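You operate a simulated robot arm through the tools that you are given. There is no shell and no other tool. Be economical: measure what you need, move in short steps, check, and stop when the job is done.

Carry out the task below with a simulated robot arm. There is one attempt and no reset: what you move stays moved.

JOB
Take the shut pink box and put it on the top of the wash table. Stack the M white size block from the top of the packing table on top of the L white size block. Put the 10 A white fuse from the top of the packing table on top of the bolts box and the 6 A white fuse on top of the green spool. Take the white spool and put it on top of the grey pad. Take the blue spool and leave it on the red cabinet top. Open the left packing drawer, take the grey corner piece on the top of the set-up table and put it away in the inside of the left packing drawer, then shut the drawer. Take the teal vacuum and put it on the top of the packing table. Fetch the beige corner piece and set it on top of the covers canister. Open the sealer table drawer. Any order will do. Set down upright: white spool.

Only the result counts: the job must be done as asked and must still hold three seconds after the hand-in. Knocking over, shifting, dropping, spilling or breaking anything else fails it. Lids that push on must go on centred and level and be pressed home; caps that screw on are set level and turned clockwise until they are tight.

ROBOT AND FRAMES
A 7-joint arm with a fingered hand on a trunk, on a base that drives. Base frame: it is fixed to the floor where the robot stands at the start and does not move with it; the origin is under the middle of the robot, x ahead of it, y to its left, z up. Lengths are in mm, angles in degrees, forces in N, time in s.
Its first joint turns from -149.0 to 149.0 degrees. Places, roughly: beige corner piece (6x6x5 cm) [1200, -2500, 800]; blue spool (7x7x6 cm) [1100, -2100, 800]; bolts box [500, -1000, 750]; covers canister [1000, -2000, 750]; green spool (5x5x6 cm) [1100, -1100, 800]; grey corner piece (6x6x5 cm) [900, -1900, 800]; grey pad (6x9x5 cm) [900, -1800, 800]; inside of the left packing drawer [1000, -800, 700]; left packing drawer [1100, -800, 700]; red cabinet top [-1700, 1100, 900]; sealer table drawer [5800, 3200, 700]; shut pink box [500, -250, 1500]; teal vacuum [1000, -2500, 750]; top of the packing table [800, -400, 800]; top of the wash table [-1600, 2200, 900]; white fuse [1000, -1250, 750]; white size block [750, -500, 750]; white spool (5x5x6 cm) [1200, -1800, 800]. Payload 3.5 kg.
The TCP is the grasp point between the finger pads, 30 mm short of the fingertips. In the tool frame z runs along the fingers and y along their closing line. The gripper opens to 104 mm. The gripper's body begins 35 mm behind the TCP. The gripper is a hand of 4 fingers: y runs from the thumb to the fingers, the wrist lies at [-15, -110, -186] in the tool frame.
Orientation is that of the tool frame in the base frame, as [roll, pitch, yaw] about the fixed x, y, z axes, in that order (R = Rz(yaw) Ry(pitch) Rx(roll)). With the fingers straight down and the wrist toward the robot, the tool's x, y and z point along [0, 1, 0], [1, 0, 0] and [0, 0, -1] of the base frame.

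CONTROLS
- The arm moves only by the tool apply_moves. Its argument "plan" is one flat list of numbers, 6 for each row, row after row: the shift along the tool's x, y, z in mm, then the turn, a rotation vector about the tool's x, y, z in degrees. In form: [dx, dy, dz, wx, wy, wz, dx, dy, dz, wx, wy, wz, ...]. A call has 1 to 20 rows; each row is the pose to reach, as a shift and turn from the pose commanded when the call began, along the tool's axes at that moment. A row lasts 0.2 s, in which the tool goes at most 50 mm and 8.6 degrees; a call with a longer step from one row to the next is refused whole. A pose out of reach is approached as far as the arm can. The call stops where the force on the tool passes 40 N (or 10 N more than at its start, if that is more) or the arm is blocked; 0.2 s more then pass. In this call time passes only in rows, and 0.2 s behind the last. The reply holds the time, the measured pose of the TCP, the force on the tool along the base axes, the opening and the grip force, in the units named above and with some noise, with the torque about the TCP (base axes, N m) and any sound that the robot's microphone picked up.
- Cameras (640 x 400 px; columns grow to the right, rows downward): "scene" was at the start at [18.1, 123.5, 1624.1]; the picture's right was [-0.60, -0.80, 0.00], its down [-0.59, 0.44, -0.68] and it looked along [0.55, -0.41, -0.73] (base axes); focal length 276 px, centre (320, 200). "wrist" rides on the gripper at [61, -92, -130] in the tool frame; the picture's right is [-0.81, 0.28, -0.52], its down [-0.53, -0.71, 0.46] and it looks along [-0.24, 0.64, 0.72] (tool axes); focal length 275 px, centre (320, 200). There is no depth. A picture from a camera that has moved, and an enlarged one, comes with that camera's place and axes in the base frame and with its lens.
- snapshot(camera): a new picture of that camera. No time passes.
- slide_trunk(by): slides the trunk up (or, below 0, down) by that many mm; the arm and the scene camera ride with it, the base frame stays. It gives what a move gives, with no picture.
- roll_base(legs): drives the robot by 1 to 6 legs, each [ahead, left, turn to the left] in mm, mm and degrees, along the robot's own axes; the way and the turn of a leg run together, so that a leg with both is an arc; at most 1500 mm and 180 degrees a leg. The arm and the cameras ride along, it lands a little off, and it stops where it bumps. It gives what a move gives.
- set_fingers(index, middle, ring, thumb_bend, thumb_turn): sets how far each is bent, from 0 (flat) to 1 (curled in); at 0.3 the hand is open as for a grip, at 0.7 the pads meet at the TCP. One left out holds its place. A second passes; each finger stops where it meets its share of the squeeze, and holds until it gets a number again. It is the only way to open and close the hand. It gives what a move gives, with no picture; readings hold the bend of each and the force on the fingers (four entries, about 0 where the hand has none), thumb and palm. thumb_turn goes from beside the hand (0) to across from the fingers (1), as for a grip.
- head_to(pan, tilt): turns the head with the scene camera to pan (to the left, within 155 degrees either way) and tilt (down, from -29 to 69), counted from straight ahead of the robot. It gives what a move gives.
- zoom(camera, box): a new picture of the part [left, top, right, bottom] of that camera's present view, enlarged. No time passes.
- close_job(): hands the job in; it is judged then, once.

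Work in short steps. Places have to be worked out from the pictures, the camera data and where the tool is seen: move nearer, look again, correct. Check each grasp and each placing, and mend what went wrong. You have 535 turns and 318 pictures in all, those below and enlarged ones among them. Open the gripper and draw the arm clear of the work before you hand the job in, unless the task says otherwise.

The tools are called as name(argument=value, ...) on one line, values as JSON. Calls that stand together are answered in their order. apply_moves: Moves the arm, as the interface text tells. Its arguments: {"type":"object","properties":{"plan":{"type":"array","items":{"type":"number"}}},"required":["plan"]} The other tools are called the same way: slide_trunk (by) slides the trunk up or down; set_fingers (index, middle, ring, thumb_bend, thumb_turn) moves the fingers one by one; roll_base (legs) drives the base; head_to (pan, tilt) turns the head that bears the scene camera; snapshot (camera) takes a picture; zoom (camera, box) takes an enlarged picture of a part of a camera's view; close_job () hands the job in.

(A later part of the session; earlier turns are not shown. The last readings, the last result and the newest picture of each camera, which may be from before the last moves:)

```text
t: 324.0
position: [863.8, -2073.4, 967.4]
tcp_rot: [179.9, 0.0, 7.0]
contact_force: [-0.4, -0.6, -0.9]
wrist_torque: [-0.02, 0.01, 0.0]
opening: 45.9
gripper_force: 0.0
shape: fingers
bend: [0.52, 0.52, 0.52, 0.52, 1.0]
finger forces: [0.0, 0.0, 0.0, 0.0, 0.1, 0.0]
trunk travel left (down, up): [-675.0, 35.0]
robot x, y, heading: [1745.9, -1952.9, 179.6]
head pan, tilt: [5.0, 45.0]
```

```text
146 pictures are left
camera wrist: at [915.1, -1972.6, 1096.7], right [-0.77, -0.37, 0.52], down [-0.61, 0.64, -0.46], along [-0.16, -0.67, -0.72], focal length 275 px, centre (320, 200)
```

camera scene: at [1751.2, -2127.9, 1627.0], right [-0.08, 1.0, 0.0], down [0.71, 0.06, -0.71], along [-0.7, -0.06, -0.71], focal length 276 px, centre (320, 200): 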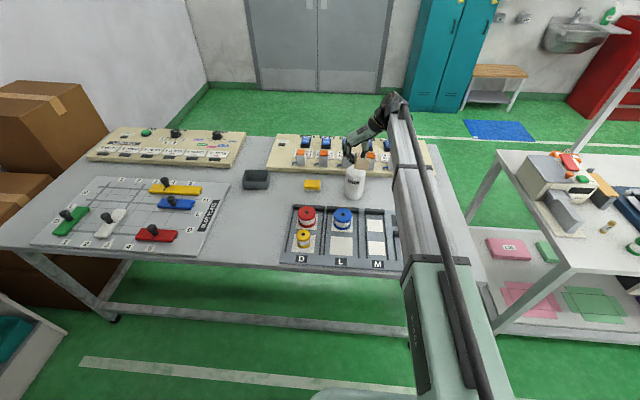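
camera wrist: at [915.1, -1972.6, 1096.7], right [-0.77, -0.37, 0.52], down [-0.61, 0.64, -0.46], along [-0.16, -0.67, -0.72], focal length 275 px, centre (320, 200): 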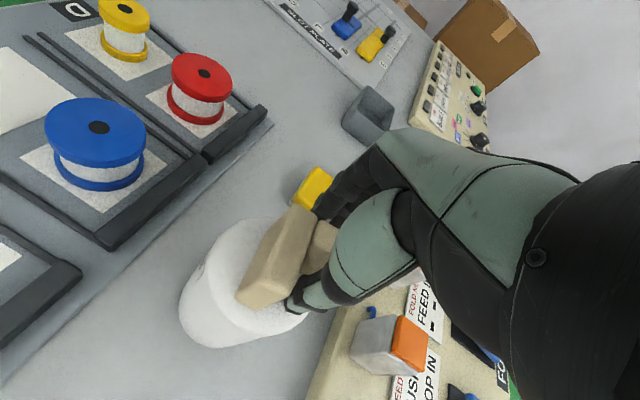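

Stable. I rise straight up and check.

apply_moves(plan=[0, 0, -8, 0, 0, 0, 0, 0, -25, 0, 0, 0, 0, 0, -55, 0, 0, 0, 0, 0, -85, 0, 0, 0])

snapshot(camera="wrist")

zoom(camera="scene", box=[320, 130, 400, 210])

```text
t: 325.0
position: [864.6, -2071.3, 1053.3]
tcp_rot: [179.9, 0.0, 6.9]
contact_force: [-1.2, 1.0, 0.3]
wrist_torque: [-0.02, 0.01, 0.03]
opening: 46.4
gripper_force: 0.0
shape: fingers
bend: [0.52, 0.52, 0.52, 0.52, 1.0]
finger forces: [0.0, 0.0, 0.1, 0.1, 0.1, 0.1]
trunk travel left (down, up): [-675.0, 35.0]
robot x, y, heading: [1748.6, -1954.4, 179.6]
head pan, tilt: [5.0, 45.0]
```

```text
145 pictures are left
camera wrist: at [915.4, -1971.6, 1182.8], right [-0.77, -0.37, 0.52], down [-0.61, 0.64, -0.46], along [-0.16, -0.67, -0.72], focal length 275 px, centre (320, 200)
```

wrist: 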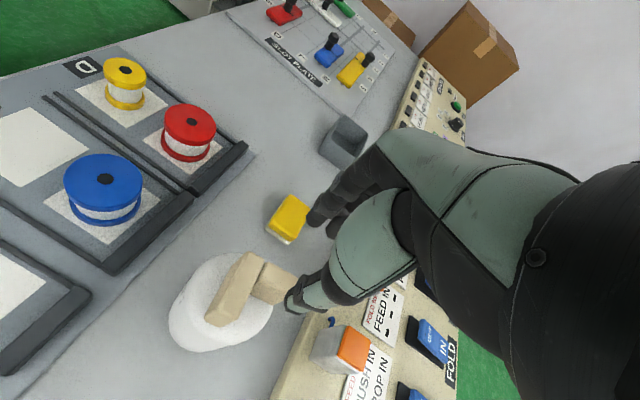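

```text
5.00 times, centred on (360, 170) of scene
camera zoom: at [1707.5, -2127.6, 1627.1], right [-0.08, 1.0, 0.0], down [0.7, 0.06, -0.71], along [-0.7, -0.06, -0.71], focal length 1379 px, centre (120, 350)
```

zoom: 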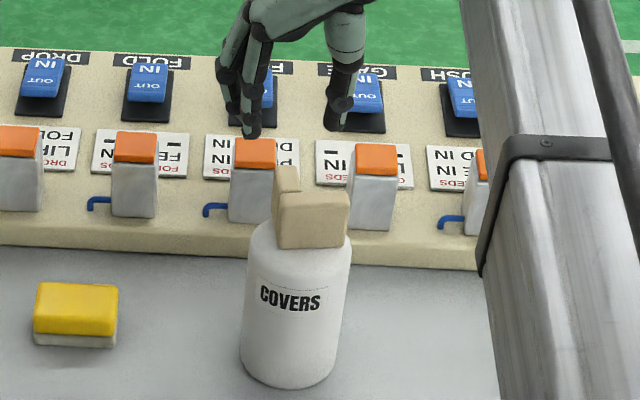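

Beige corner is on the canister. Next the blue spool at ≈(1057, -2098): move above it with this yaw and inspect clearances.

apply_moves(plan=[38, 10, 0, 0, 0, 0.7, 76, 20, 0, 0, 0, 1.4, 113, 30, 0, 0, 0, 2, 151, 40, 0, 0, 0, 3, 188, 50, 0, 0, 0, 4, 188, 50, 20, 0, 0, 5, 188, 50, 45, 0, 0, 7])

set_fingers(index=0.35, middle=0.35, ring=0.35, thumb_bend=0.35)

snapshot(camera="wrist")

zoom(camera="scene", box=[280, 180, 420, 300])

```text
t: 326.6
position: [1057.3, -2098.4, 1006.7]
tcp_rot: [179.9, 0.1, -0.1]
contact_force: [-0.7, -0.5, 0.1]
wrist_torque: [-0.01, -0.03, 0.05]
opening: 46.1
gripper_force: 0.1
shape: fingers
bend: [0.52, 0.52, 0.52, 0.52, 1.0]
finger forces: [0.0, 0.1, 0.0, 0.1, 0.0, 0.0]
trunk travel left (down, up): [-675.0, 35.0]
robot x, y, heading: [1743.7, -1954.1, 179.7]
head pan, tilt: [5.0, 45.0]
```

```text
t: 327.6
position: [1058.1, -2099.5, 1007.3]
tcp_rot: [179.9, 0.1, -0.1]
contact_force: [0.8, 0.2, -0.7]
wrist_torque: [0.02, 0.0, -0.01]
opening: 90.2
gripper_force: 0.0
shape: fingers
bend: [0.35, 0.35, 0.35, 0.35, 0.98]
finger forces: [0.1, 0.0, 0.0, 0.0, 0.0, 0.1]
trunk travel left (down, up): [-675.0, 35.0]
robot x, y, heading: [1744.9, -1950.6, 180.1]
head pan, tilt: [5.0, 45.0]
```

```text
143 pictures are left
camera wrist: at [1119.7, -2005.7, 1137.4], right [-0.81, -0.27, 0.52], down [-0.53, 0.71, -0.46], along [-0.24, -0.65, -0.72], focal length 275 px, centre (320, 200)
```

wrist: 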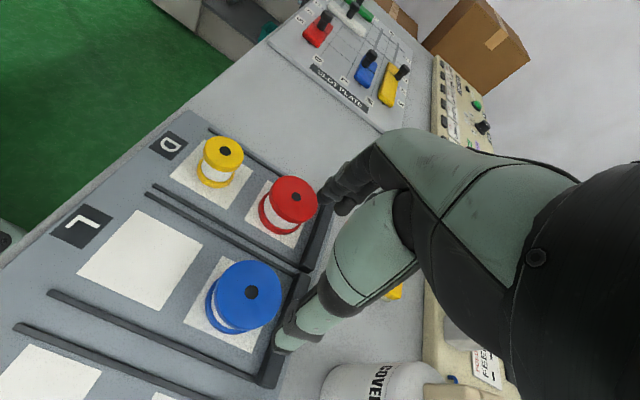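

```text
3.33 times, centred on (350, 240) of scene
camera zoom: at [1707.3, -2127.6, 1627.1], right [-0.08, 1.0, 0.0], down [0.7, 0.06, -0.71], along [-0.7, -0.06, -0.71], focal length 920 px, centre (220, 67)
```

zoom: 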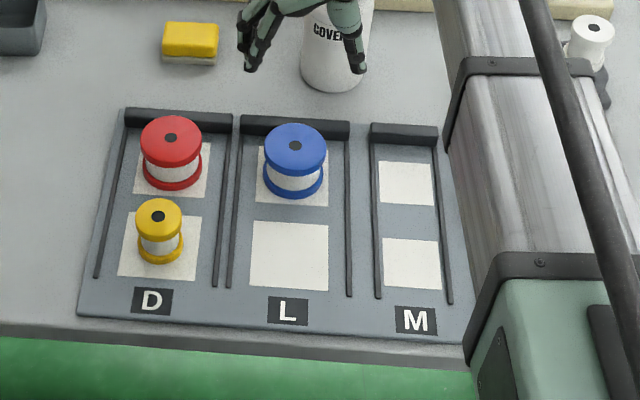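

Spool centre (1059, -2099); the hand is right above it. I descend to z≈852 with fingertips above the low rails.

apply_moves(plan=[1, 0, 40, 0, 0, 0, 1, 0, 80, 0, 0, 0])

snapshot(camera="wrist")

```text
t: 328.2
position: [1060.0, -2099.4, 927.7]
tcp_rot: [179.9, -0.1, -0.1]
contact_force: [-0.1, -0.4, 0.5]
wrist_torque: [0.03, 0.03, -0.04]
opening: 90.3
gripper_force: 0.1
shape: fingers
bend: [0.35, 0.35, 0.35, 0.35, 0.98]
finger forces: [0.0, 0.1, 0.0, 0.1, 0.0, 0.0]
trunk travel left (down, up): [-675.0, 35.0]
robot x, y, heading: [1747.5, -1952.3, 179.4]
head pan, tilt: [5.0, 45.0]
```

```text
141 pictures are left
camera wrist: at [1120.9, -2006.8, 1057.0], right [-0.81, -0.27, 0.52], down [-0.53, 0.71, -0.46], along [-0.24, -0.65, -0.72], focal length 275 px, centre (320, 200)
```

wrist: 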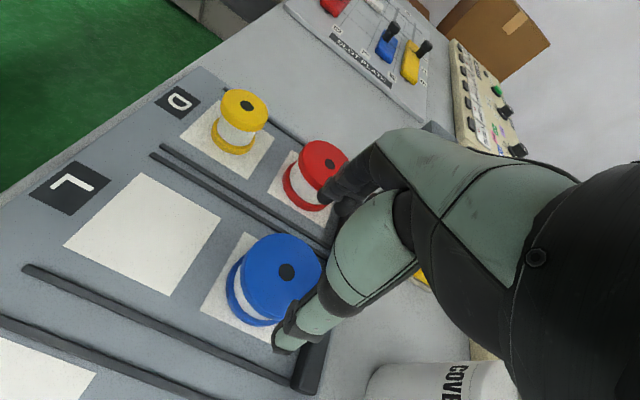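

apply_moves(plan=[1, 0, 30, 0, 0, 0, 1, 0, 55, 0, 0, 0, 1, 0, 68, 0, 0, 0, 1, 0, 75, 0, 0, 0])

set_fingers(index=0.55, middle=0.55, ring=0.55, thumb_bend=0.55)

snapshot(camera="wrist")

```text
t: 329.2
position: [1059.3, -2099.8, 852.7]
tcp_rot: [179.9, 0.0, -0.1]
contact_force: [-0.2, 0.0, 1.0]
wrist_torque: [-0.01, 0.0, 0.01]
opening: 90.3
gripper_force: 0.0
shape: fingers
bend: [0.35, 0.35, 0.35, 0.35, 0.98]
finger forces: [0.1, 0.0, 0.1, 0.0, 0.0, 0.0]
trunk travel left (down, up): [-675.0, 35.0]
robot x, y, heading: [1747.5, -1951.2, 179.8]
head pan, tilt: [5.0, 45.0]
```

```text
t: 330.2
position: [1059.6, -2099.6, 851.9]
tcp_rot: [179.8, 0.0, -0.1]
contact_force: [0.6, -0.9, 0.5]
wrist_torque: [-0.12, 0.01, 0.02]
opening: 64.1
gripper_force: 13.2
shape: fingers
bend: [0.46, 0.51, 0.55, 0.46, 1.0]
finger forces: [9.4, 3.9, 0.0, 0.1, 12.5, 0.0]
trunk travel left (down, up): [-675.0, 35.0]
robot x, y, heading: [1744.0, -1950.0, 179.8]
head pan, tilt: [5.0, 45.0]
```

```text
140 pictures are left
camera wrist: at [1121.6, -2007.1, 982.4], right [-0.81, -0.27, 0.52], down [-0.53, 0.71, -0.46], along [-0.24, -0.65, -0.72], focal length 275 px, centre (320, 200)
```

wrist: 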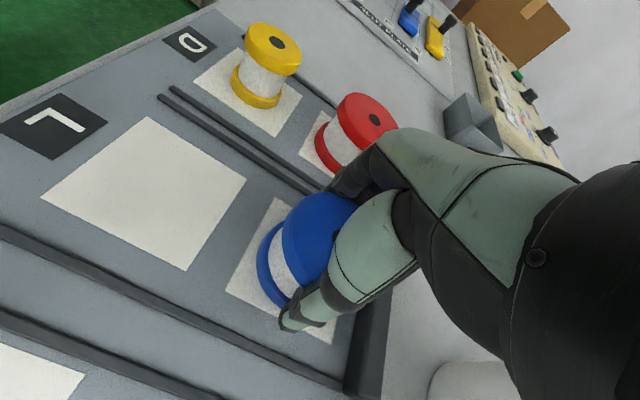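

Gripped; I firm up slightly and lift.

set_fingers(index=0.57, middle=0.6, ring=0.62, thumb_bend=0.58)

apply_moves(plan=[0, 0, -5, 0, 0, 0, 0, 0, -15, 0, 0, 0, 0, 0, -35, 0, 0, 0, 0, 0, -70, 0, 0, 0, 0, 0, -110, 0, 0, 0, 0, 0, -150, 0, 0, 0])

snapshot(camera="wrist")

```text
t: 331.2
position: [1059.5, -2099.5, 852.6]
tcp_rot: [179.9, 0.0, -0.1]
contact_force: [0.1, -0.5, 2.4]
wrist_torque: [-0.21, 0.05, 0.0]
opening: 63.6
gripper_force: 17.0
shape: fingers
bend: [0.47, 0.53, 0.59, 0.46, 0.99]
finger forces: [9.1, 6.8, 1.8, 0.0, 16.6, 0.1]
trunk travel left (down, up): [-675.0, 35.0]
robot x, y, heading: [1746.9, -1956.0, 179.5]
head pan, tilt: [5.0, 45.0]
```

```text
t: 332.6
position: [1060.5, -2097.3, 1000.8]
tcp_rot: [179.9, 0.0, -0.1]
contact_force: [-0.5, 0.6, -2.3]
wrist_torque: [0.03, 0.02, -0.04]
opening: 63.6
gripper_force: 15.9
shape: fingers
bend: [0.47, 0.53, 0.6, 0.46, 0.99]
finger forces: [8.4, 6.1, 1.6, 0.1, 16.7, 0.1]
trunk travel left (down, up): [-675.0, 35.0]
robot x, y, heading: [1742.2, -1952.8, 179.7]
head pan, tilt: [5.0, 45.0]
```

```text
139 pictures are left
camera wrist: at [1121.4, -2005.6, 1131.8], right [-0.81, -0.27, 0.52], down [-0.53, 0.71, -0.46], along [-0.24, -0.65, -0.72], focal length 275 px, centre (320, 200)
```

wrist: 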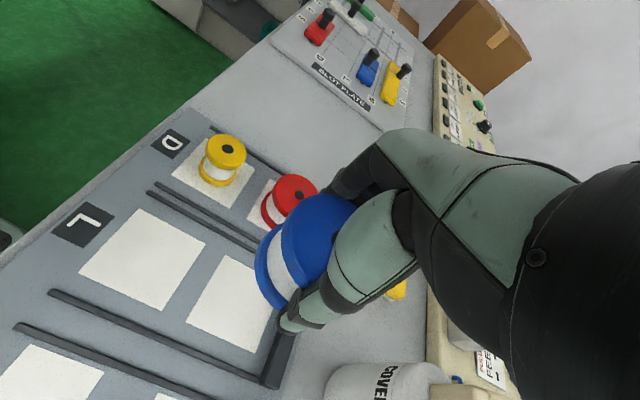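

Blue spool held. I carry it around the packing table to the red cabinet area.

roll_base(legs=[[-285, 0, 0], [0, -1450, 0], [0, -1430, 0]])

roll_base(legs=[[1400, 0, 0], [1200, 0, 0]])

head_to(pan=0, tilt=35)

snapshot(camera="scene")

```text
t: 348.1
position: [1367.9, 785.9, 1001.1]
tcp_rot: [-180.0, -0.1, -0.7]
contact_force: [0.7, 0.3, -2.4]
wrist_torque: [0.0, 0.02, 0.03]
opening: 63.5
gripper_force: 16.5
shape: fingers
bend: [0.47, 0.53, 0.6, 0.46, 0.99]
finger forces: [8.4, 6.0, 1.7, 0.1, 16.7, 0.0]
trunk travel left (down, up): [-675.0, 35.0]
robot x, y, heading: [2054.0, 921.2, 178.9]
head pan, tilt: [5.0, 45.0]
```

```text
t: 360.7
position: [-1210.7, 799.0, 1001.6]
tcp_rot: [179.9, -0.2, -0.1]
contact_force: [0.5, -0.1, -2.1]
wrist_torque: [0.03, 0.0, 0.02]
opening: 63.6
gripper_force: 16.0
shape: fingers
bend: [0.47, 0.53, 0.6, 0.46, 0.99]
finger forces: [8.2, 6.1, 1.7, 0.1, 16.5, 0.1]
trunk travel left (down, up): [-675.0, 35.0]
robot x, y, heading: [-526.8, 945.9, 179.7]
head pan, tilt: [5.0, 45.0]
```

```text
t: 361.4
position: [-1210.2, 798.6, 1001.0]
tcp_rot: [179.8, -0.1, -0.2]
contact_force: [-0.2, -0.1, -2.8]
wrist_torque: [0.0, 0.03, 0.01]
opening: 63.3
gripper_force: 16.4
shape: fingers
bend: [0.47, 0.53, 0.6, 0.46, 0.99]
finger forces: [8.3, 6.1, 1.7, 0.0, 16.5, 0.1]
trunk travel left (down, up): [-675.0, 35.0]
robot x, y, heading: [-525.5, 943.3, 179.7]
head pan, tilt: [0.0, 35.0]
```

```text
138 pictures are left
camera scene: at [-570.1, 776.1, 1641.8], right [0.01, 1.0, 0.0], down [0.57, 0.0, -0.82], along [-0.82, 0.0, -0.57], focal length 276 px, centre (320, 200)
```

scene: 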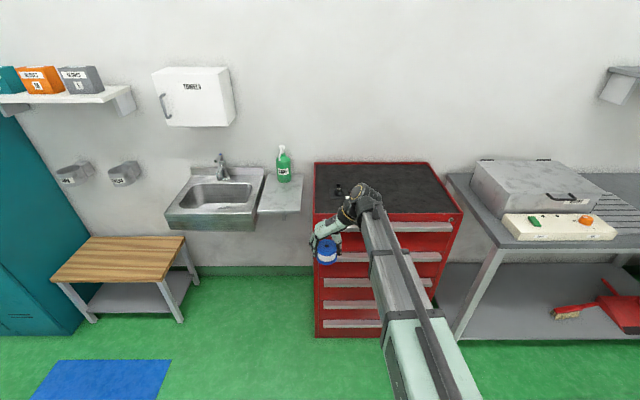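

zoom(camera="scene", box=[300, 150, 480, 260])

```text
3.56 times, centred on (390, 205) of scene
camera zoom: at [-570.1, 776.1, 1641.8], right [0.01, 1.0, 0.0], down [0.57, 0.0, -0.82], along [-0.82, 0.0, -0.57], focal length 981 px, centre (71, 182)
```

zoom: 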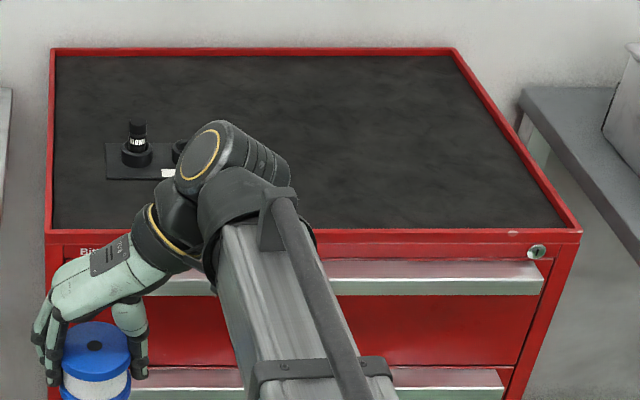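

Free mat area is at ≈(-1640, 1205); top at ≈950. I raise the spool 70 mm, then move right and ahead.

apply_moves(plan=[0, -25, -20, 0, 0, 0, 0, -50, -40, 0, 0, 0, 0, -75, -60, 0, 0, 0, 0, -100, -75, 0, 0, 0])

roll_base(legs=[[0, -310, 0], [410, 0, 0]])

snapshot(camera="wrist")

snapshot(camera="scene")

```text
t: 362.4
position: [-1211.0, 897.7, 1077.2]
tcp_rot: [179.9, 0.0, -0.1]
contact_force: [0.0, -0.1, -2.2]
wrist_torque: [0.0, 0.02, 0.01]
opening: 63.5
gripper_force: 16.4
shape: fingers
bend: [0.47, 0.53, 0.6, 0.46, 0.99]
finger forces: [8.5, 6.2, 1.7, 0.1, 16.6, 0.0]
trunk travel left (down, up): [-675.0, 35.0]
robot x, y, heading: [-526.4, 943.1, 179.7]
head pan, tilt: [0.0, 35.0]
```

```text
t: 366.6
position: [-1620.9, 1214.1, 1076.3]
tcp_rot: [-180.0, -0.1, -0.2]
contact_force: [0.1, -0.4, -1.9]
wrist_torque: [0.0, 0.0, 0.0]
opening: 63.6
gripper_force: 16.2
shape: fingers
bend: [0.47, 0.53, 0.6, 0.46, 0.99]
finger forces: [8.5, 6.0, 1.8, 0.0, 16.5, 0.0]
trunk travel left (down, up): [-675.0, 35.0]
robot x, y, heading: [-931.3, 1254.4, 179.3]
head pan, tilt: [0.0, 35.0]
```

```text
136 pictures are left
camera wrist: at [-1558.7, 1305.9, 1205.9], right [-0.81, -0.27, 0.52], down [-0.53, 0.72, -0.46], along [-0.25, -0.64, -0.72], focal length 275 px, centre (320, 200)
```

wrist: 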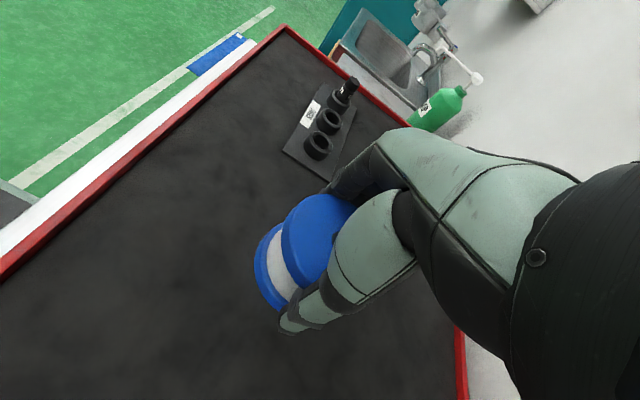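

```text
135 pictures are left
camera scene: at [-980.4, 1089.2, 1641.9], right [0.01, 1.0, 0.0], down [0.57, -0.01, -0.82], along [-0.82, 0.01, -0.57], focal length 276 px, centre (320, 200)
```

scene: 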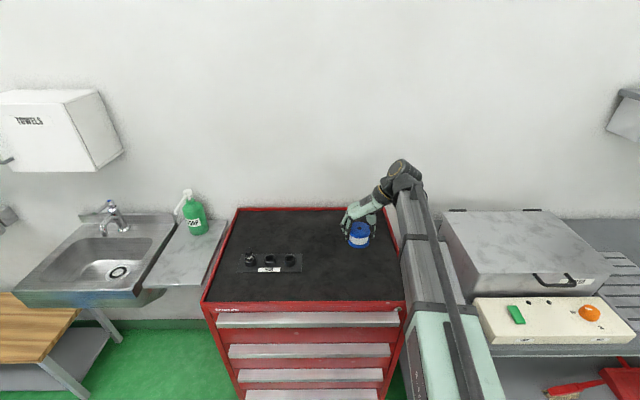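

Positioned over clear mat. I lower, slowing near contact.

apply_moves(plan=[0, 0, 30, 0, 0, 0, 0, 0, 55, 0, 0, 0, 0, 0, 66, 0, 0, 0, 0, 0, 72, 0, 0, 0, 0, 0, 76, 0, 0, 0, 0, 0, 80, 0, 0, 0, 0, 0, 84, 0, 0, 0, 0, 0, 88, 0, 0, 0, 0, 0, 92, 0, 0, 0, 0, 0, 96, 0, 0, 0, 0, 0, 100, 0, 0, 0])

snapshot(camera="wrist")

```text
t: 369.1
position: [-1619.4, 1213.3, 982.2]
tcp_rot: [179.5, 0.5, -0.2]
contact_force: [1.3, 1.8, 27.8]
wrist_torque: [-0.23, 0.17, 0.05]
opening: 63.1
gripper_force: 21.9
shape: fingers
bend: [0.49, 0.53, 0.6, 0.47, 0.99]
finger forces: [7.8, 14.1, 1.7, 0.1, 20.2, 0.0]
trunk travel left (down, up): [-675.0, 35.0]
robot x, y, heading: [-937.6, 1255.7, 179.5]
head pan, tilt: [0.0, 35.0]
stopped in row 11: the force on the tool passed its limit at 42 N (the readings are from after the stop); the commanded pose is now the measured one
```

```text
134 pictures are left
camera wrist: at [-1556.3, 1305.8, 1110.7], right [-0.81, -0.27, 0.53], down [-0.53, 0.71, -0.46], along [-0.25, -0.65, -0.72], focal length 275 px, centre (320, 200)
```

wrist: 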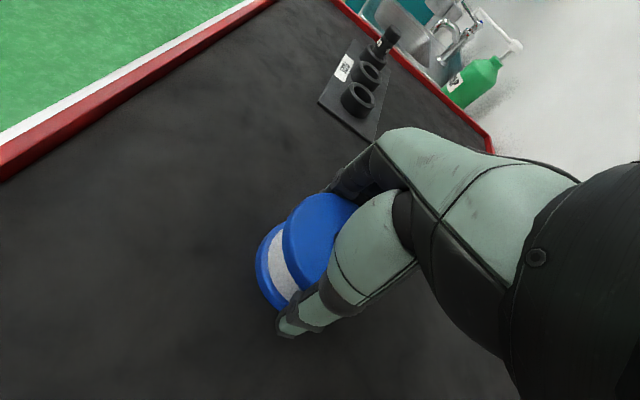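

On the mat. I ease up and release.

apply_moves(plan=[0, 0, -2, 0, 0, 0])

set_fingers(index=0.42, middle=0.44, ring=0.45, thumb_bend=0.41)

set_fingers(index=0.32, middle=0.32, ring=0.32, thumb_bend=0.32)

apply_moves(plan=[0, 0, -10, 0, 0, 0, 0, 0, -30, 0, 0, 0, 0, 0, -60, 0, 0, 0, 0, 0, -100, 0, 0, 0])

snapshot(camera="wrist")

```text
t: 369.5
position: [-1619.6, 1213.0, 982.0]
tcp_rot: [179.6, 0.3, -0.3]
contact_force: [1.2, 1.3, 22.4]
wrist_torque: [-0.26, 0.13, 0.02]
opening: 63.2
gripper_force: 20.4
shape: fingers
bend: [0.49, 0.53, 0.6, 0.47, 0.99]
finger forces: [8.0, 13.1, 1.9, 0.0, 19.2, 0.0]
trunk travel left (down, up): [-675.0, 35.0]
robot x, y, heading: [-935.3, 1259.9, 179.5]
head pan, tilt: [0.0, 35.0]
```

```text
t: 370.5
position: [-1620.5, 1212.4, 981.6]
tcp_rot: [179.7, 0.3, -0.3]
contact_force: [-0.1, 0.6, -0.3]
wrist_torque: [0.0, -0.01, -0.02]
opening: 75.0
gripper_force: 0.2
shape: fingers
bend: [0.42, 0.44, 0.45, 0.41, 0.99]
finger forces: [0.0, 0.0, 0.0, 0.1, 0.5, 0.0]
trunk travel left (down, up): [-675.0, 35.0]
robot x, y, heading: [-933.4, 1256.8, 179.5]
head pan, tilt: [0.0, 35.0]
```

```text
t: 371.5
position: [-1620.6, 1212.6, 979.3]
tcp_rot: [179.7, 0.1, -0.2]
contact_force: [0.1, -0.7, 0.5]
wrist_torque: [0.0, -0.06, -0.02]
opening: 97.5
gripper_force: 0.0
shape: fingers
bend: [0.32, 0.32, 0.32, 0.32, 0.98]
finger forces: [0.0, 0.0, 0.0, 0.0, 0.0, 0.0]
trunk travel left (down, up): [-675.0, 35.0]
robot x, y, heading: [-931.7, 1255.5, 179.3]
head pan, tilt: [0.0, 35.0]
```

```text
t: 372.5
position: [-1620.1, 1212.2, 1081.2]
tcp_rot: [179.6, 0.2, -0.3]
contact_force: [0.0, -0.1, -0.3]
wrist_torque: [-0.02, 0.05, 0.02]
opening: 97.9
gripper_force: 0.0
shape: fingers
bend: [0.32, 0.32, 0.32, 0.32, 0.98]
finger forces: [0.0, 0.0, 0.0, 0.0, 0.1, 0.0]
trunk travel left (down, up): [-675.0, 35.0]
robot x, y, heading: [-933.8, 1262.8, 179.5]
head pan, tilt: [0.0, 35.0]
```

```text
133 pictures are left
camera wrist: at [-1557.0, 1304.9, 1210.4], right [-0.81, -0.27, 0.52], down [-0.53, 0.71, -0.46], along [-0.25, -0.65, -0.72], focal length 275 px, centre (320, 200)
```

wrist: 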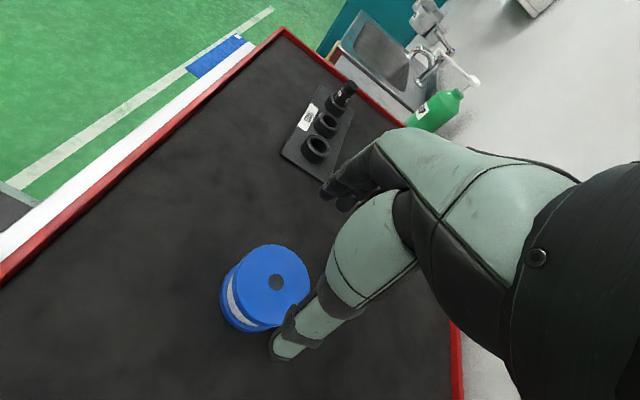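

Blue spool is on the cabinet. While here I look at the wash table (to the right), after backing off.

roll_base(legs=[[-350, 0, 0]])

head_to(pan=-45, tilt=35)

snapshot(camera="scene")

```text
t: 374.7
position: [-1270.9, 1206.8, 1080.7]
tcp_rot: [179.6, 0.3, -0.1]
contact_force: [0.4, -0.2, -0.5]
wrist_torque: [0.0, 0.0, -0.01]
opening: 97.7
gripper_force: 0.1
shape: fingers
bend: [0.32, 0.32, 0.32, 0.32, 0.98]
finger forces: [0.0, 0.0, 0.0, 0.0, 0.0, 0.1]
trunk travel left (down, up): [-675.0, 35.0]
robot x, y, heading: [-584.0, 1257.2, 179.8]
head pan, tilt: [0.0, 35.0]
```

```text
t: 375.9
position: [-1273.2, 1207.0, 1080.6]
tcp_rot: [179.7, 0.2, -0.1]
contact_force: [0.6, 0.8, 0.8]
wrist_torque: [0.01, 0.0, -0.01]
opening: 97.8
gripper_force: 0.0
shape: fingers
bend: [0.32, 0.32, 0.32, 0.32, 0.98]
finger forces: [0.1, 0.1, 0.1, 0.1, 0.1, 0.0]
trunk travel left (down, up): [-675.0, 35.0]
robot x, y, heading: [-589.3, 1254.4, 179.7]
head pan, tilt: [-45.0, 35.0]
```

```text
132 pictures are left
camera scene: at [-605.4, 1148.7, 1641.9], right [0.71, 0.7, 0.0], down [0.4, -0.41, -0.82], along [-0.58, 0.58, -0.57], focal length 276 px, centre (320, 200)
```

scene: 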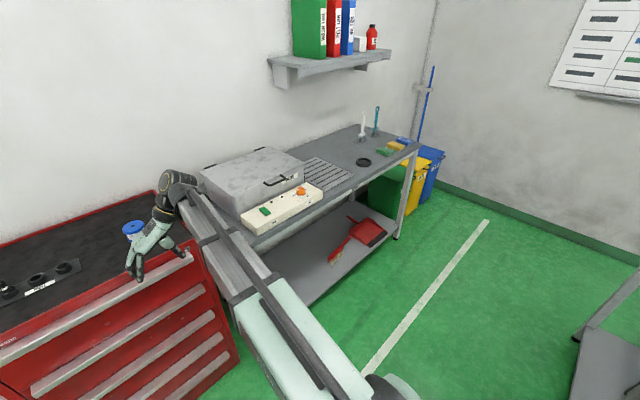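

Wash table has free space on its right half. Now the pink box: drive to the packing table's front and turn to face the shelf.

roll_base(legs=[[0, 1000, 0], [0, 0, 180], [0, -420, 0], [200, 0, 0]])

head_to(pan=0, tilt=15)

snapshot(camera="scene")

```text
t: 391.8
position: [298.2, -107.1, 1081.3]
tcp_rot: [179.7, 0.1, -179.3]
contact_force: [-0.2, -0.7, 0.0]
wrist_torque: [-0.03, 0.04, -0.01]
opening: 98.0
gripper_force: 0.1
shape: fingers
bend: [0.32, 0.32, 0.32, 0.32, 0.98]
finger forces: [0.1, 0.1, 0.0, 0.0, 0.0, 0.0]
trunk travel left (down, up): [-675.0, 35.0]
robot x, y, heading: [-384.4, -165.5, 0.4]
head pan, tilt: [-45.0, 35.0]
```

```text
t: 392.9
position: [297.2, -107.0, 1080.1]
tcp_rot: [179.6, 0.1, -179.2]
contact_force: [0.4, -0.8, -0.3]
wrist_torque: [-0.03, -0.03, 0.01]
opening: 97.7
gripper_force: 0.1
shape: fingers
bend: [0.32, 0.32, 0.32, 0.32, 0.98]
finger forces: [0.0, 0.0, 0.1, 0.0, 0.0, 0.0]
trunk travel left (down, up): [-675.0, 35.0]
robot x, y, heading: [-386.6, -160.7, 0.4]
head pan, tilt: [0.0, 15.0]
```

```text
131 pictures are left
camera scene: at [-340.7, 6.9, 1673.9], right [0.01, -1.0, 0.0], down [-0.26, 0.0, -0.97], along [0.97, 0.01, -0.26], focal length 276 px, centre (320, 200)
```

scene: 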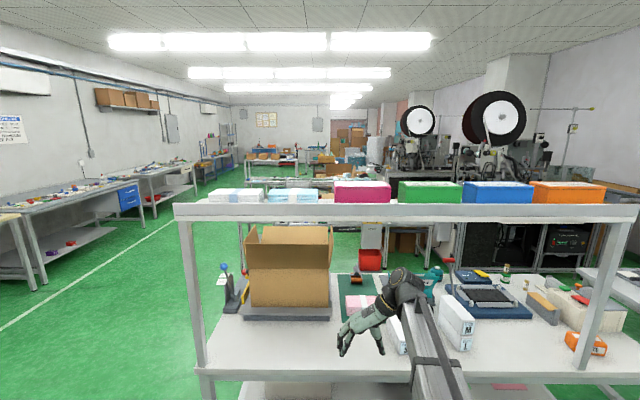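

zoom(camera="scene", box=[310, 165, 410, 225])

slide_trunk(by=35)

```text
6.40 times, centred on (360, 195) of scene
camera zoom: at [-340.7, 6.9, 1673.9], right [0.01, -1.0, 0.0], down [-0.26, 0.0, -0.97], along [0.97, 0.01, -0.26], focal length 1766 px, centre (64, 232)
```

zoom: 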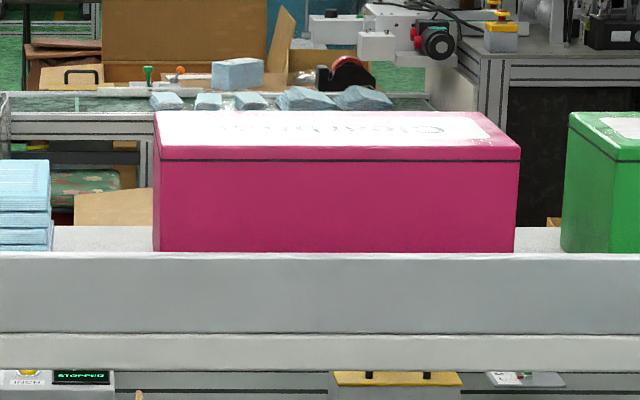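

```text
t: 393.7
position: [298.9, -106.8, 1114.8]
tcp_rot: [179.8, 0.1, -179.3]
contact_force: [0.3, 0.2, 0.6]
wrist_torque: [0.01, -0.03, 0.0]
opening: 97.8
gripper_force: 0.1
shape: fingers
bend: [0.32, 0.32, 0.32, 0.32, 0.98]
finger forces: [0.1, 0.0, 0.0, 0.1, 0.0, 0.0]
trunk travel left (down, up): [-710.0, 0.0]
robot x, y, heading: [-385.0, -165.7, 0.4]
head pan, tilt: [0.0, 15.0]
```

The pink box is about 188 × 82 × 55 mm with a thin lid, standing on the shelf (z≈1430), centre ≈(581, -126). I'll grip it across its 82 mm depth from above. First turn the hand and raise it in free air.

apply_moves(plan=[0, 0, -33, 0, 0, 7.6, 0, 0, -67, 0, 0, 15.2, 0, 0, -100, 0, 0, 22.8, 0, 0, -133, 0, 0, 30.3, 0, 0, -167, 0, 0, 37.9, 0, 0, -200, 0, 0, 45.5, 0, 0, -233, 0, 0, 53, 0, 0, -267, 0, 0, 60.7, 0, 0, -300, 0, 0, 68.3, 0, 0, -333, 0, 0, 75.8, 0, 0, -367, 0, 0, 83.4, 0, 0, -400, 0, 0, 91, 0, 0, -420, 0, 0, 91])

snapshot(camera="scene")

snapshot(camera="wrist")

```text
t: 396.5
position: [295.3, -108.8, 1536.0]
tcp_rot: [179.8, -0.3, 89.6]
contact_force: [0.3, 0.4, 0.3]
wrist_torque: [-0.01, -0.03, 0.01]
opening: 97.8
gripper_force: 0.1
shape: fingers
bend: [0.32, 0.32, 0.32, 0.32, 0.98]
finger forces: [0.0, 0.0, 0.0, 0.1, 0.0, 0.1]
trunk travel left (down, up): [-710.0, 0.0]
robot x, y, heading: [-385.2, -165.8, 0.5]
head pan, tilt: [0.0, 15.0]
```

```text
129 pictures are left
camera scene: at [-340.8, 6.9, 1708.9], right [0.01, -1.0, 0.0], down [-0.26, 0.0, -0.97], along [0.97, 0.01, -0.26], focal length 276 px, centre (320, 200)
```

scene: 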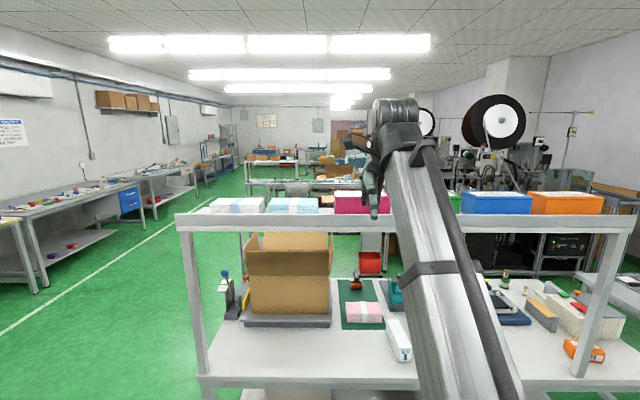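

```text
128 pictures are left
camera wrist: at [204.5, -47.2, 1666.2], right [0.27, -0.82, 0.51], down [-0.72, -0.53, -0.46], along [0.65, -0.24, -0.72], focal length 275 px, centre (320, 200)
```

wrist: 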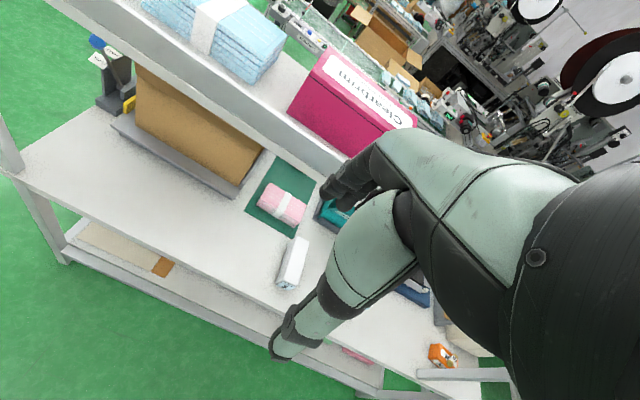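

Works. I raise 30 mm more, align y, then drive ahead 280 mm so the hand is over the box.

apply_moves(plan=[-7, 0, -15, 0, 0, 0, -13, 0, -30, 0, 0, 0])

set_fingers(index=0.3, middle=0.3, ring=0.3, thumb_bend=0.3)

roll_base(legs=[[275, 0, 0]])

snapshot(camera="wrist")

zoom(camera="scene", box=[240, 120, 480, 270])

```text
t: 397.1
position: [295.0, -122.0, 1565.8]
tcp_rot: [179.8, -0.3, 89.7]
contact_force: [-0.4, -0.4, 0.4]
wrist_torque: [0.0, -0.01, 0.0]
opening: 98.0
gripper_force: 0.0
shape: fingers
bend: [0.32, 0.32, 0.32, 0.32, 0.98]
finger forces: [0.0, 0.1, 0.0, 0.0, 0.0, 0.1]
trunk travel left (down, up): [-710.0, 0.0]
robot x, y, heading: [-388.0, -165.8, 0.7]
head pan, tilt: [0.0, 15.0]
```

```text
t: 398.1
position: [296.6, -122.2, 1565.9]
tcp_rot: [179.9, -0.3, 89.7]
contact_force: [-0.1, 0.1, -0.2]
wrist_torque: [-0.01, 0.0, -0.01]
opening: 102.5
gripper_force: 0.0
shape: fingers
bend: [0.3, 0.3, 0.3, 0.3, 0.98]
finger forces: [0.0, 0.1, 0.0, 0.0, 0.0, 0.0]
trunk travel left (down, up): [-710.0, 0.0]
robot x, y, heading: [-387.0, -169.8, 0.5]
head pan, tilt: [0.0, 15.0]
```

```text
t: 400.0
position: [569.0, -118.7, 1564.7]
tcp_rot: [179.9, -0.3, 89.7]
contact_force: [-0.4, 0.2, -0.3]
wrist_torque: [0.01, 0.01, -0.01]
opening: 103.0
gripper_force: 0.0
shape: fingers
bend: [0.3, 0.3, 0.3, 0.3, 0.98]
finger forces: [0.0, 0.1, 0.0, 0.1, 0.0, 0.0]
trunk travel left (down, up): [-710.0, 0.0]
robot x, y, heading: [-114.0, -159.0, 0.4]
head pan, tilt: [0.0, 15.0]
```

```text
127 pictures are left
camera wrist: at [477.4, -57.6, 1695.4], right [0.27, -0.81, 0.51], down [-0.71, -0.53, -0.46], along [0.64, -0.24, -0.72], focal length 275 px, centre (320, 200)
```

wrist: 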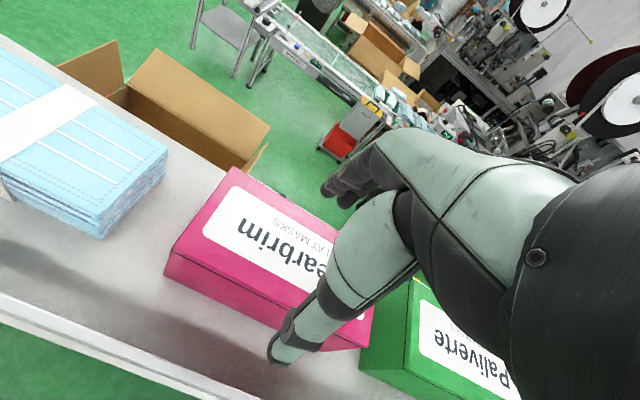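

```text
2.67 times, centred on (360, 195) of scene
camera zoom: at [-67.7, 9.6, 1708.9], right [0.01, -1.0, 0.0], down [-0.26, 0.0, -0.97], along [0.97, 0.01, -0.26], focal length 736 px, centre (213, 213)
```

zoom: 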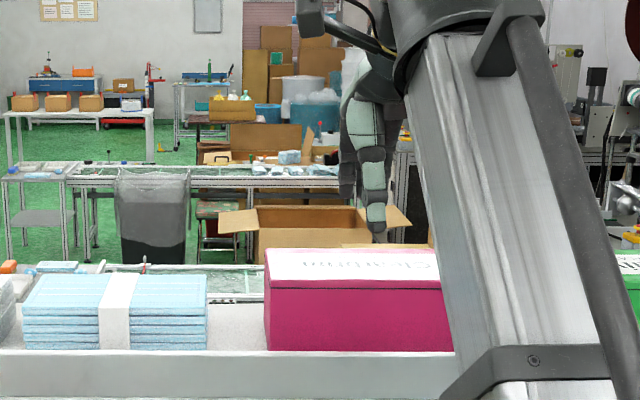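

Reconciling both cameras: box top z≈1480, centre ≈(599, -127), depth ≈87. I move over it and lower to just above, then look again.

apply_moves(plan=[-8, 15, 10, 0, 0, 0, -8, 30, 20, 0, 0, 0, -8, 30, 35, 0, 0, 0])

snapshot(camera="wrist")

zoom(camera="scene", box=[300, 150, 460, 270])

```text
t: 400.8
position: [598.1, -126.1, 1530.3]
tcp_rot: [179.8, -0.3, 89.7]
contact_force: [-0.1, -0.2, 0.5]
wrist_torque: [0.01, -0.03, 0.01]
opening: 102.9
gripper_force: 0.1
shape: fingers
bend: [0.3, 0.3, 0.3, 0.3, 0.98]
finger forces: [0.0, 0.0, 0.0, 0.1, 0.1, 0.0]
trunk travel left (down, up): [-710.0, 0.0]
robot x, y, heading: [-115.8, -165.5, 0.5]
head pan, tilt: [0.0, 15.0]
```

```text
125 pictures are left
camera wrist: at [505.9, -65.5, 1660.7], right [0.27, -0.81, 0.51], down [-0.71, -0.53, -0.46], along [0.65, -0.24, -0.72], focal length 275 px, centre (320, 200)
```

wrist: 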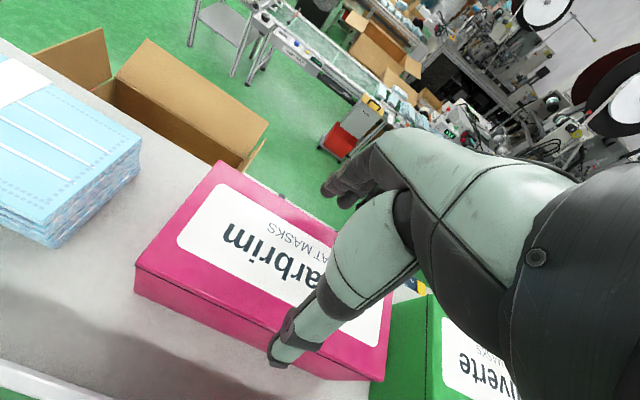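

```text
3.33 times, centred on (380, 210) of scene
camera zoom: at [-69.1, 9.5, 1708.9], right [0.01, -1.0, 0.0], down [-0.26, 0.0, -0.97], along [0.97, 0.01, -0.26], focal length 920 px, centre (120, 167)
```

zoom: 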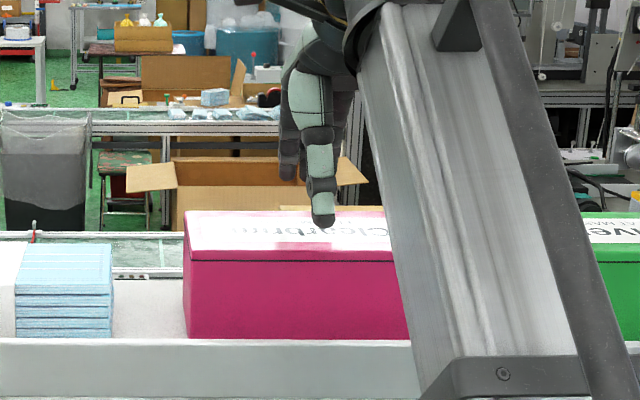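

zoom(camera="wrist", box=[120, 150, 420, 390])

```text
1.67 times, centred on (270, 270) of wrist
camera zoom: at [505.9, -65.5, 1660.7], right [0.27, -0.81, 0.51], down [-0.71, -0.53, -0.46], along [0.65, -0.24, -0.72], focal length 459 px, centre (403, 83)
```

zoom: 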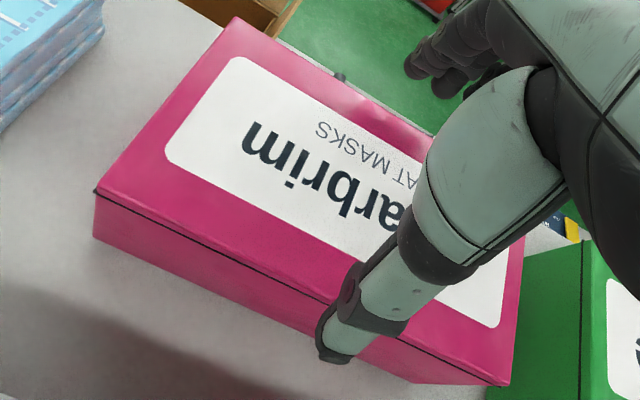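

Box spans x≈556–647, so centre x≈601. I shift +3 mm and lower carefully to z≈1475.

apply_moves(plan=[-1, 3, 10, 0, 0, 0, -1, 3, 20, 0, 0, 0, -1, 3, 30, 0, 0, 0, -1, 3, 40, 0, 0, 0, -1, 3, 48, 0, 0, 0, -1, 3, 54, 0, 0, 0])

snapshot(camera="wrist")

zoom(camera="scene", box=[300, 150, 460, 270])

```text
t: 402.2
position: [599.8, -127.9, 1477.4]
tcp_rot: [179.7, -0.4, 89.8]
contact_force: [-0.4, -0.2, 11.2]
wrist_torque: [0.07, -0.02, 0.01]
opening: 110.7
gripper_force: 4.7
shape: fingers
bend: [0.28, 0.3, 0.3, 0.27, 0.97]
finger forces: [5.4, 0.0, 0.0, 0.0, 4.6, 0.0]
trunk travel left (down, up): [-710.0, 0.0]
robot x, y, heading: [-116.8, -161.0, 0.6]
head pan, tilt: [0.0, 15.0]
```

```text
122 pictures are left
camera wrist: at [508.2, -66.3, 1607.9], right [0.27, -0.81, 0.51], down [-0.71, -0.53, -0.46], along [0.65, -0.24, -0.72], focal length 275 px, centre (320, 200)
```

wrist: 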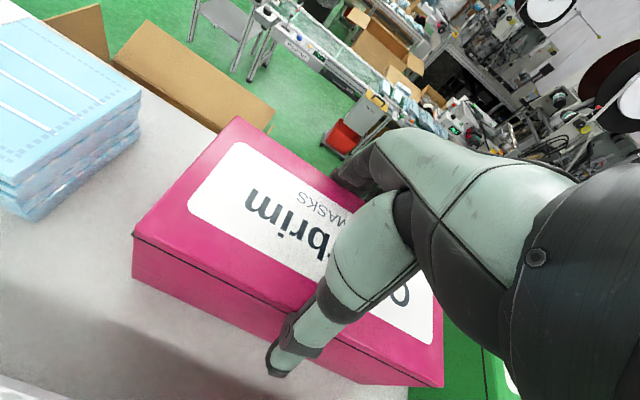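

```text
3.33 times, centred on (380, 210) of scene
camera zoom: at [-70.3, 9.5, 1709.2], right [0.01, -1.0, 0.0], down [-0.26, 0.0, -0.97], along [0.97, 0.01, -0.26], focal length 920 px, centre (120, 167)
```

zoom: 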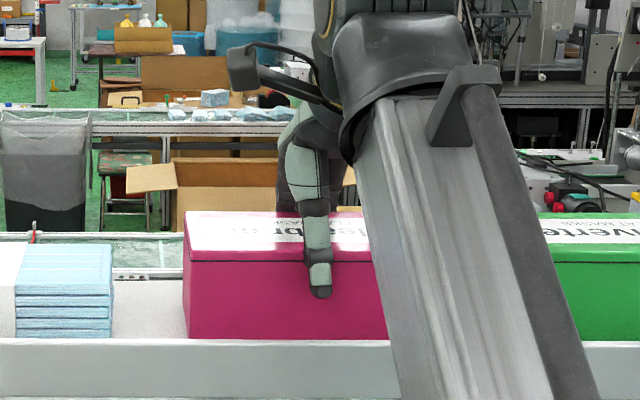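

Fingers straddle the box with ~35 mm overlap, extending well below the lid seam. I close firmly.

set_fingers(index=0.5, middle=0.5, ring=0.5, thumb_bend=0.5)

zoom(camera="wrist", box=[120, 100, 450, 390])

```text
t: 403.2
position: [599.4, -127.2, 1477.0]
tcp_rot: [179.7, -0.3, 89.8]
contact_force: [7.2, 0.8, 21.3]
wrist_torque: [-0.04, -0.71, 0.23]
opening: 104.0
gripper_force: 29.9
shape: fingers
bend: [0.28, 0.39, 0.38, 0.34, 0.98]
finger forces: [15.0, 8.8, 10.0, 0.0, 25.8, 0.0]
trunk travel left (down, up): [-710.0, 0.0]
robot x, y, heading: [-113.9, -160.8, 0.4]
head pan, tilt: [0.0, 15.0]
```

```text
1.38 times, centred on (285, 245) of wrist
camera zoom: at [508.5, -66.3, 1607.7], right [0.27, -0.81, 0.51], down [-0.71, -0.53, -0.46], along [0.65, -0.24, -0.72], focal length 380 px, centre (368, 138)
```

zoom: 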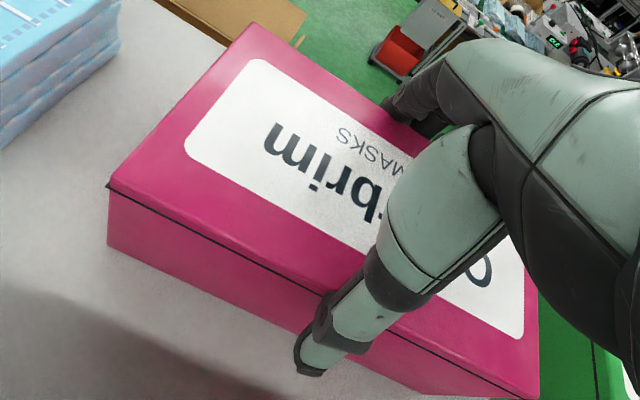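

I add squeeze and lift slowly, checking that the lid and body rise together.

set_fingers(index=0.6, middle=0.6, ring=0.6, thumb_bend=0.6)

apply_moves(plan=[0, 0, -3, 0, 0, 0, 0, 0, -8, 0, 0, 0, 0, 0, -15, 0, 0, 0, 0, 0, -25, 0, 0, 0])

zoom(camera="scene", box=[300, 150, 460, 270])

zoom(camera="wrist", box=[120, 100, 450, 390])

```text
t: 404.2
position: [598.3, -128.2, 1477.7]
tcp_rot: [179.7, -0.3, 89.7]
contact_force: [2.9, 1.0, 16.4]
wrist_torque: [-0.01, -0.5, 0.19]
opening: 101.1
gripper_force: 32.4
shape: fingers
bend: [0.26, 0.38, 0.37, 0.41, 0.98]
finger forces: [13.9, 8.9, 10.3, 0.0, 31.3, 0.0]
trunk travel left (down, up): [-710.0, 0.0]
robot x, y, heading: [-115.5, -167.5, 0.5]
head pan, tilt: [0.0, 15.0]
```

```text
t: 405.2
position: [600.4, -128.2, 1502.5]
tcp_rot: [179.9, -0.2, 89.7]
contact_force: [-1.3, 0.3, -2.4]
wrist_torque: [0.01, 0.01, 0.01]
opening: 100.5
gripper_force: 29.2
shape: fingers
bend: [0.27, 0.39, 0.37, 0.41, 0.98]
finger forces: [11.3, 8.2, 9.3, 0.0, 30.1, 0.1]
trunk travel left (down, up): [-710.0, 0.0]
robot x, y, heading: [-114.4, -162.2, 0.6]
head pan, tilt: [0.0, 15.0]
```

```text
3.33 times, centred on (380, 210) of scene
camera zoom: at [-69.1, 9.6, 1708.9], right [0.01, -1.0, 0.0], down [-0.26, 0.0, -0.97], along [0.97, 0.01, -0.26], focal length 920 px, centre (120, 167)
```

zoom: 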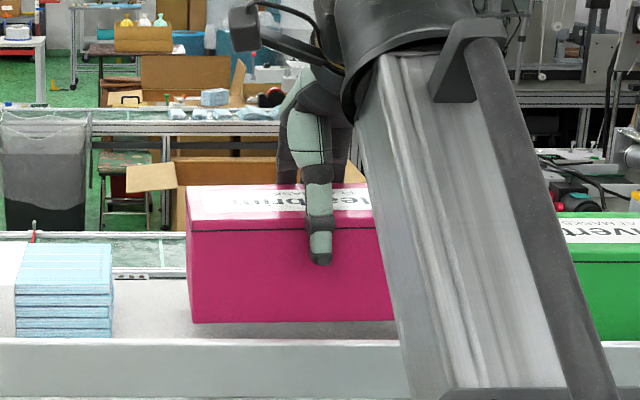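

```text
1.38 times, centred on (285, 245) of wrist
camera zoom: at [509.0, -66.2, 1632.0], right [0.27, -0.81, 0.51], down [-0.71, -0.53, -0.46], along [0.65, -0.24, -0.72], focal length 380 px, centre (368, 138)
```

zoom: 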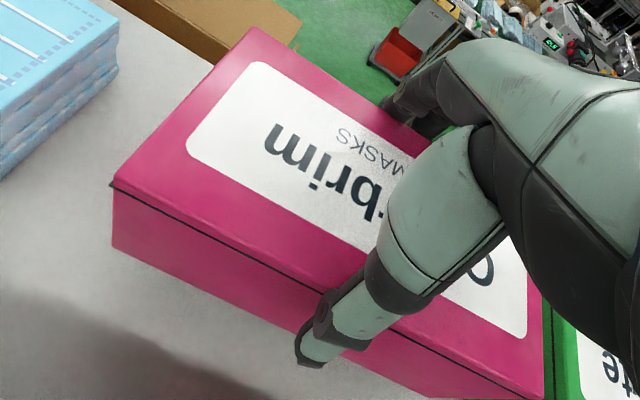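

Lifted as one piece. I raise further, back out, then lower the arm for travel.

apply_moves(plan=[0, 0, -15, 0, 0, 0, 0, 0, -30, 0, 0, 0, 0, 0, -45, 0, 0, 0])

roll_base(legs=[[-400, 0, 0]])

apply_moves(plan=[0, 0, 25, 0, 0, 0, 0, 0, 55, 0, 0, 0, 0, 0, 90, 0, 0, 0, 0, 0, 125, 0, 0, 0, 0, 0, 160, 0, 0, 0, 0, 0, 195, 0, 0, 0, 0, 0, 230, 0, 0, 0, 0, 0, 265, 0, 0, 0, 0, 0, 300, 0, 0, 0, 0, 0, 330, 0, 0, 0, 0, 0, 350, 0, 0, 0])

snapshot(camera="wrist")

```text
t: 406.0
position: [599.6, -128.4, 1547.0]
tcp_rot: [179.8, -0.4, 89.7]
contact_force: [-0.2, 0.3, -2.3]
wrist_torque: [0.0, -0.01, 0.03]
opening: 100.4
gripper_force: 29.3
shape: fingers
bend: [0.27, 0.39, 0.37, 0.41, 0.98]
finger forces: [11.3, 8.1, 9.3, 0.1, 30.0, 0.1]
trunk travel left (down, up): [-710.0, 0.0]
robot x, y, heading: [-118.5, -162.8, 0.7]
head pan, tilt: [0.0, 15.0]
```

```text
t: 408.5
position: [199.1, -130.3, 1547.6]
tcp_rot: [179.8, -0.3, 89.9]
contact_force: [-0.4, 0.0, -1.3]
wrist_torque: [-0.01, -0.02, 0.0]
opening: 100.5
gripper_force: 29.0
shape: fingers
bend: [0.27, 0.39, 0.37, 0.41, 0.98]
finger forces: [11.3, 8.1, 9.4, 0.1, 30.1, 0.0]
trunk travel left (down, up): [-710.0, 0.0]
robot x, y, heading: [-509.4, -166.0, 0.5]
head pan, tilt: [0.0, 15.0]
```

```text
t: 410.9
position: [202.3, -129.0, 1195.5]
tcp_rot: [179.8, -0.2, 89.8]
contact_force: [-0.1, 0.4, -1.4]
wrist_torque: [0.0, 0.01, 0.02]
opening: 100.5
gripper_force: 29.7
shape: fingers
bend: [0.27, 0.39, 0.38, 0.42, 0.98]
finger forces: [11.1, 8.1, 9.3, 0.0, 29.9, 0.0]
trunk travel left (down, up): [-710.0, 0.0]
robot x, y, heading: [-513.9, -167.1, 0.7]
head pan, tilt: [0.0, 15.0]
```

```text
117 pictures are left
camera wrist: at [110.8, -68.2, 1326.0], right [0.27, -0.81, 0.51], down [-0.71, -0.53, -0.46], along [0.65, -0.24, -0.72], focal length 275 px, centre (320, 200)
```

wrist: 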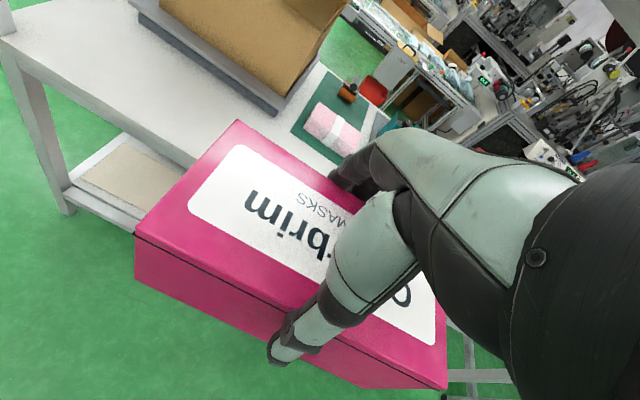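

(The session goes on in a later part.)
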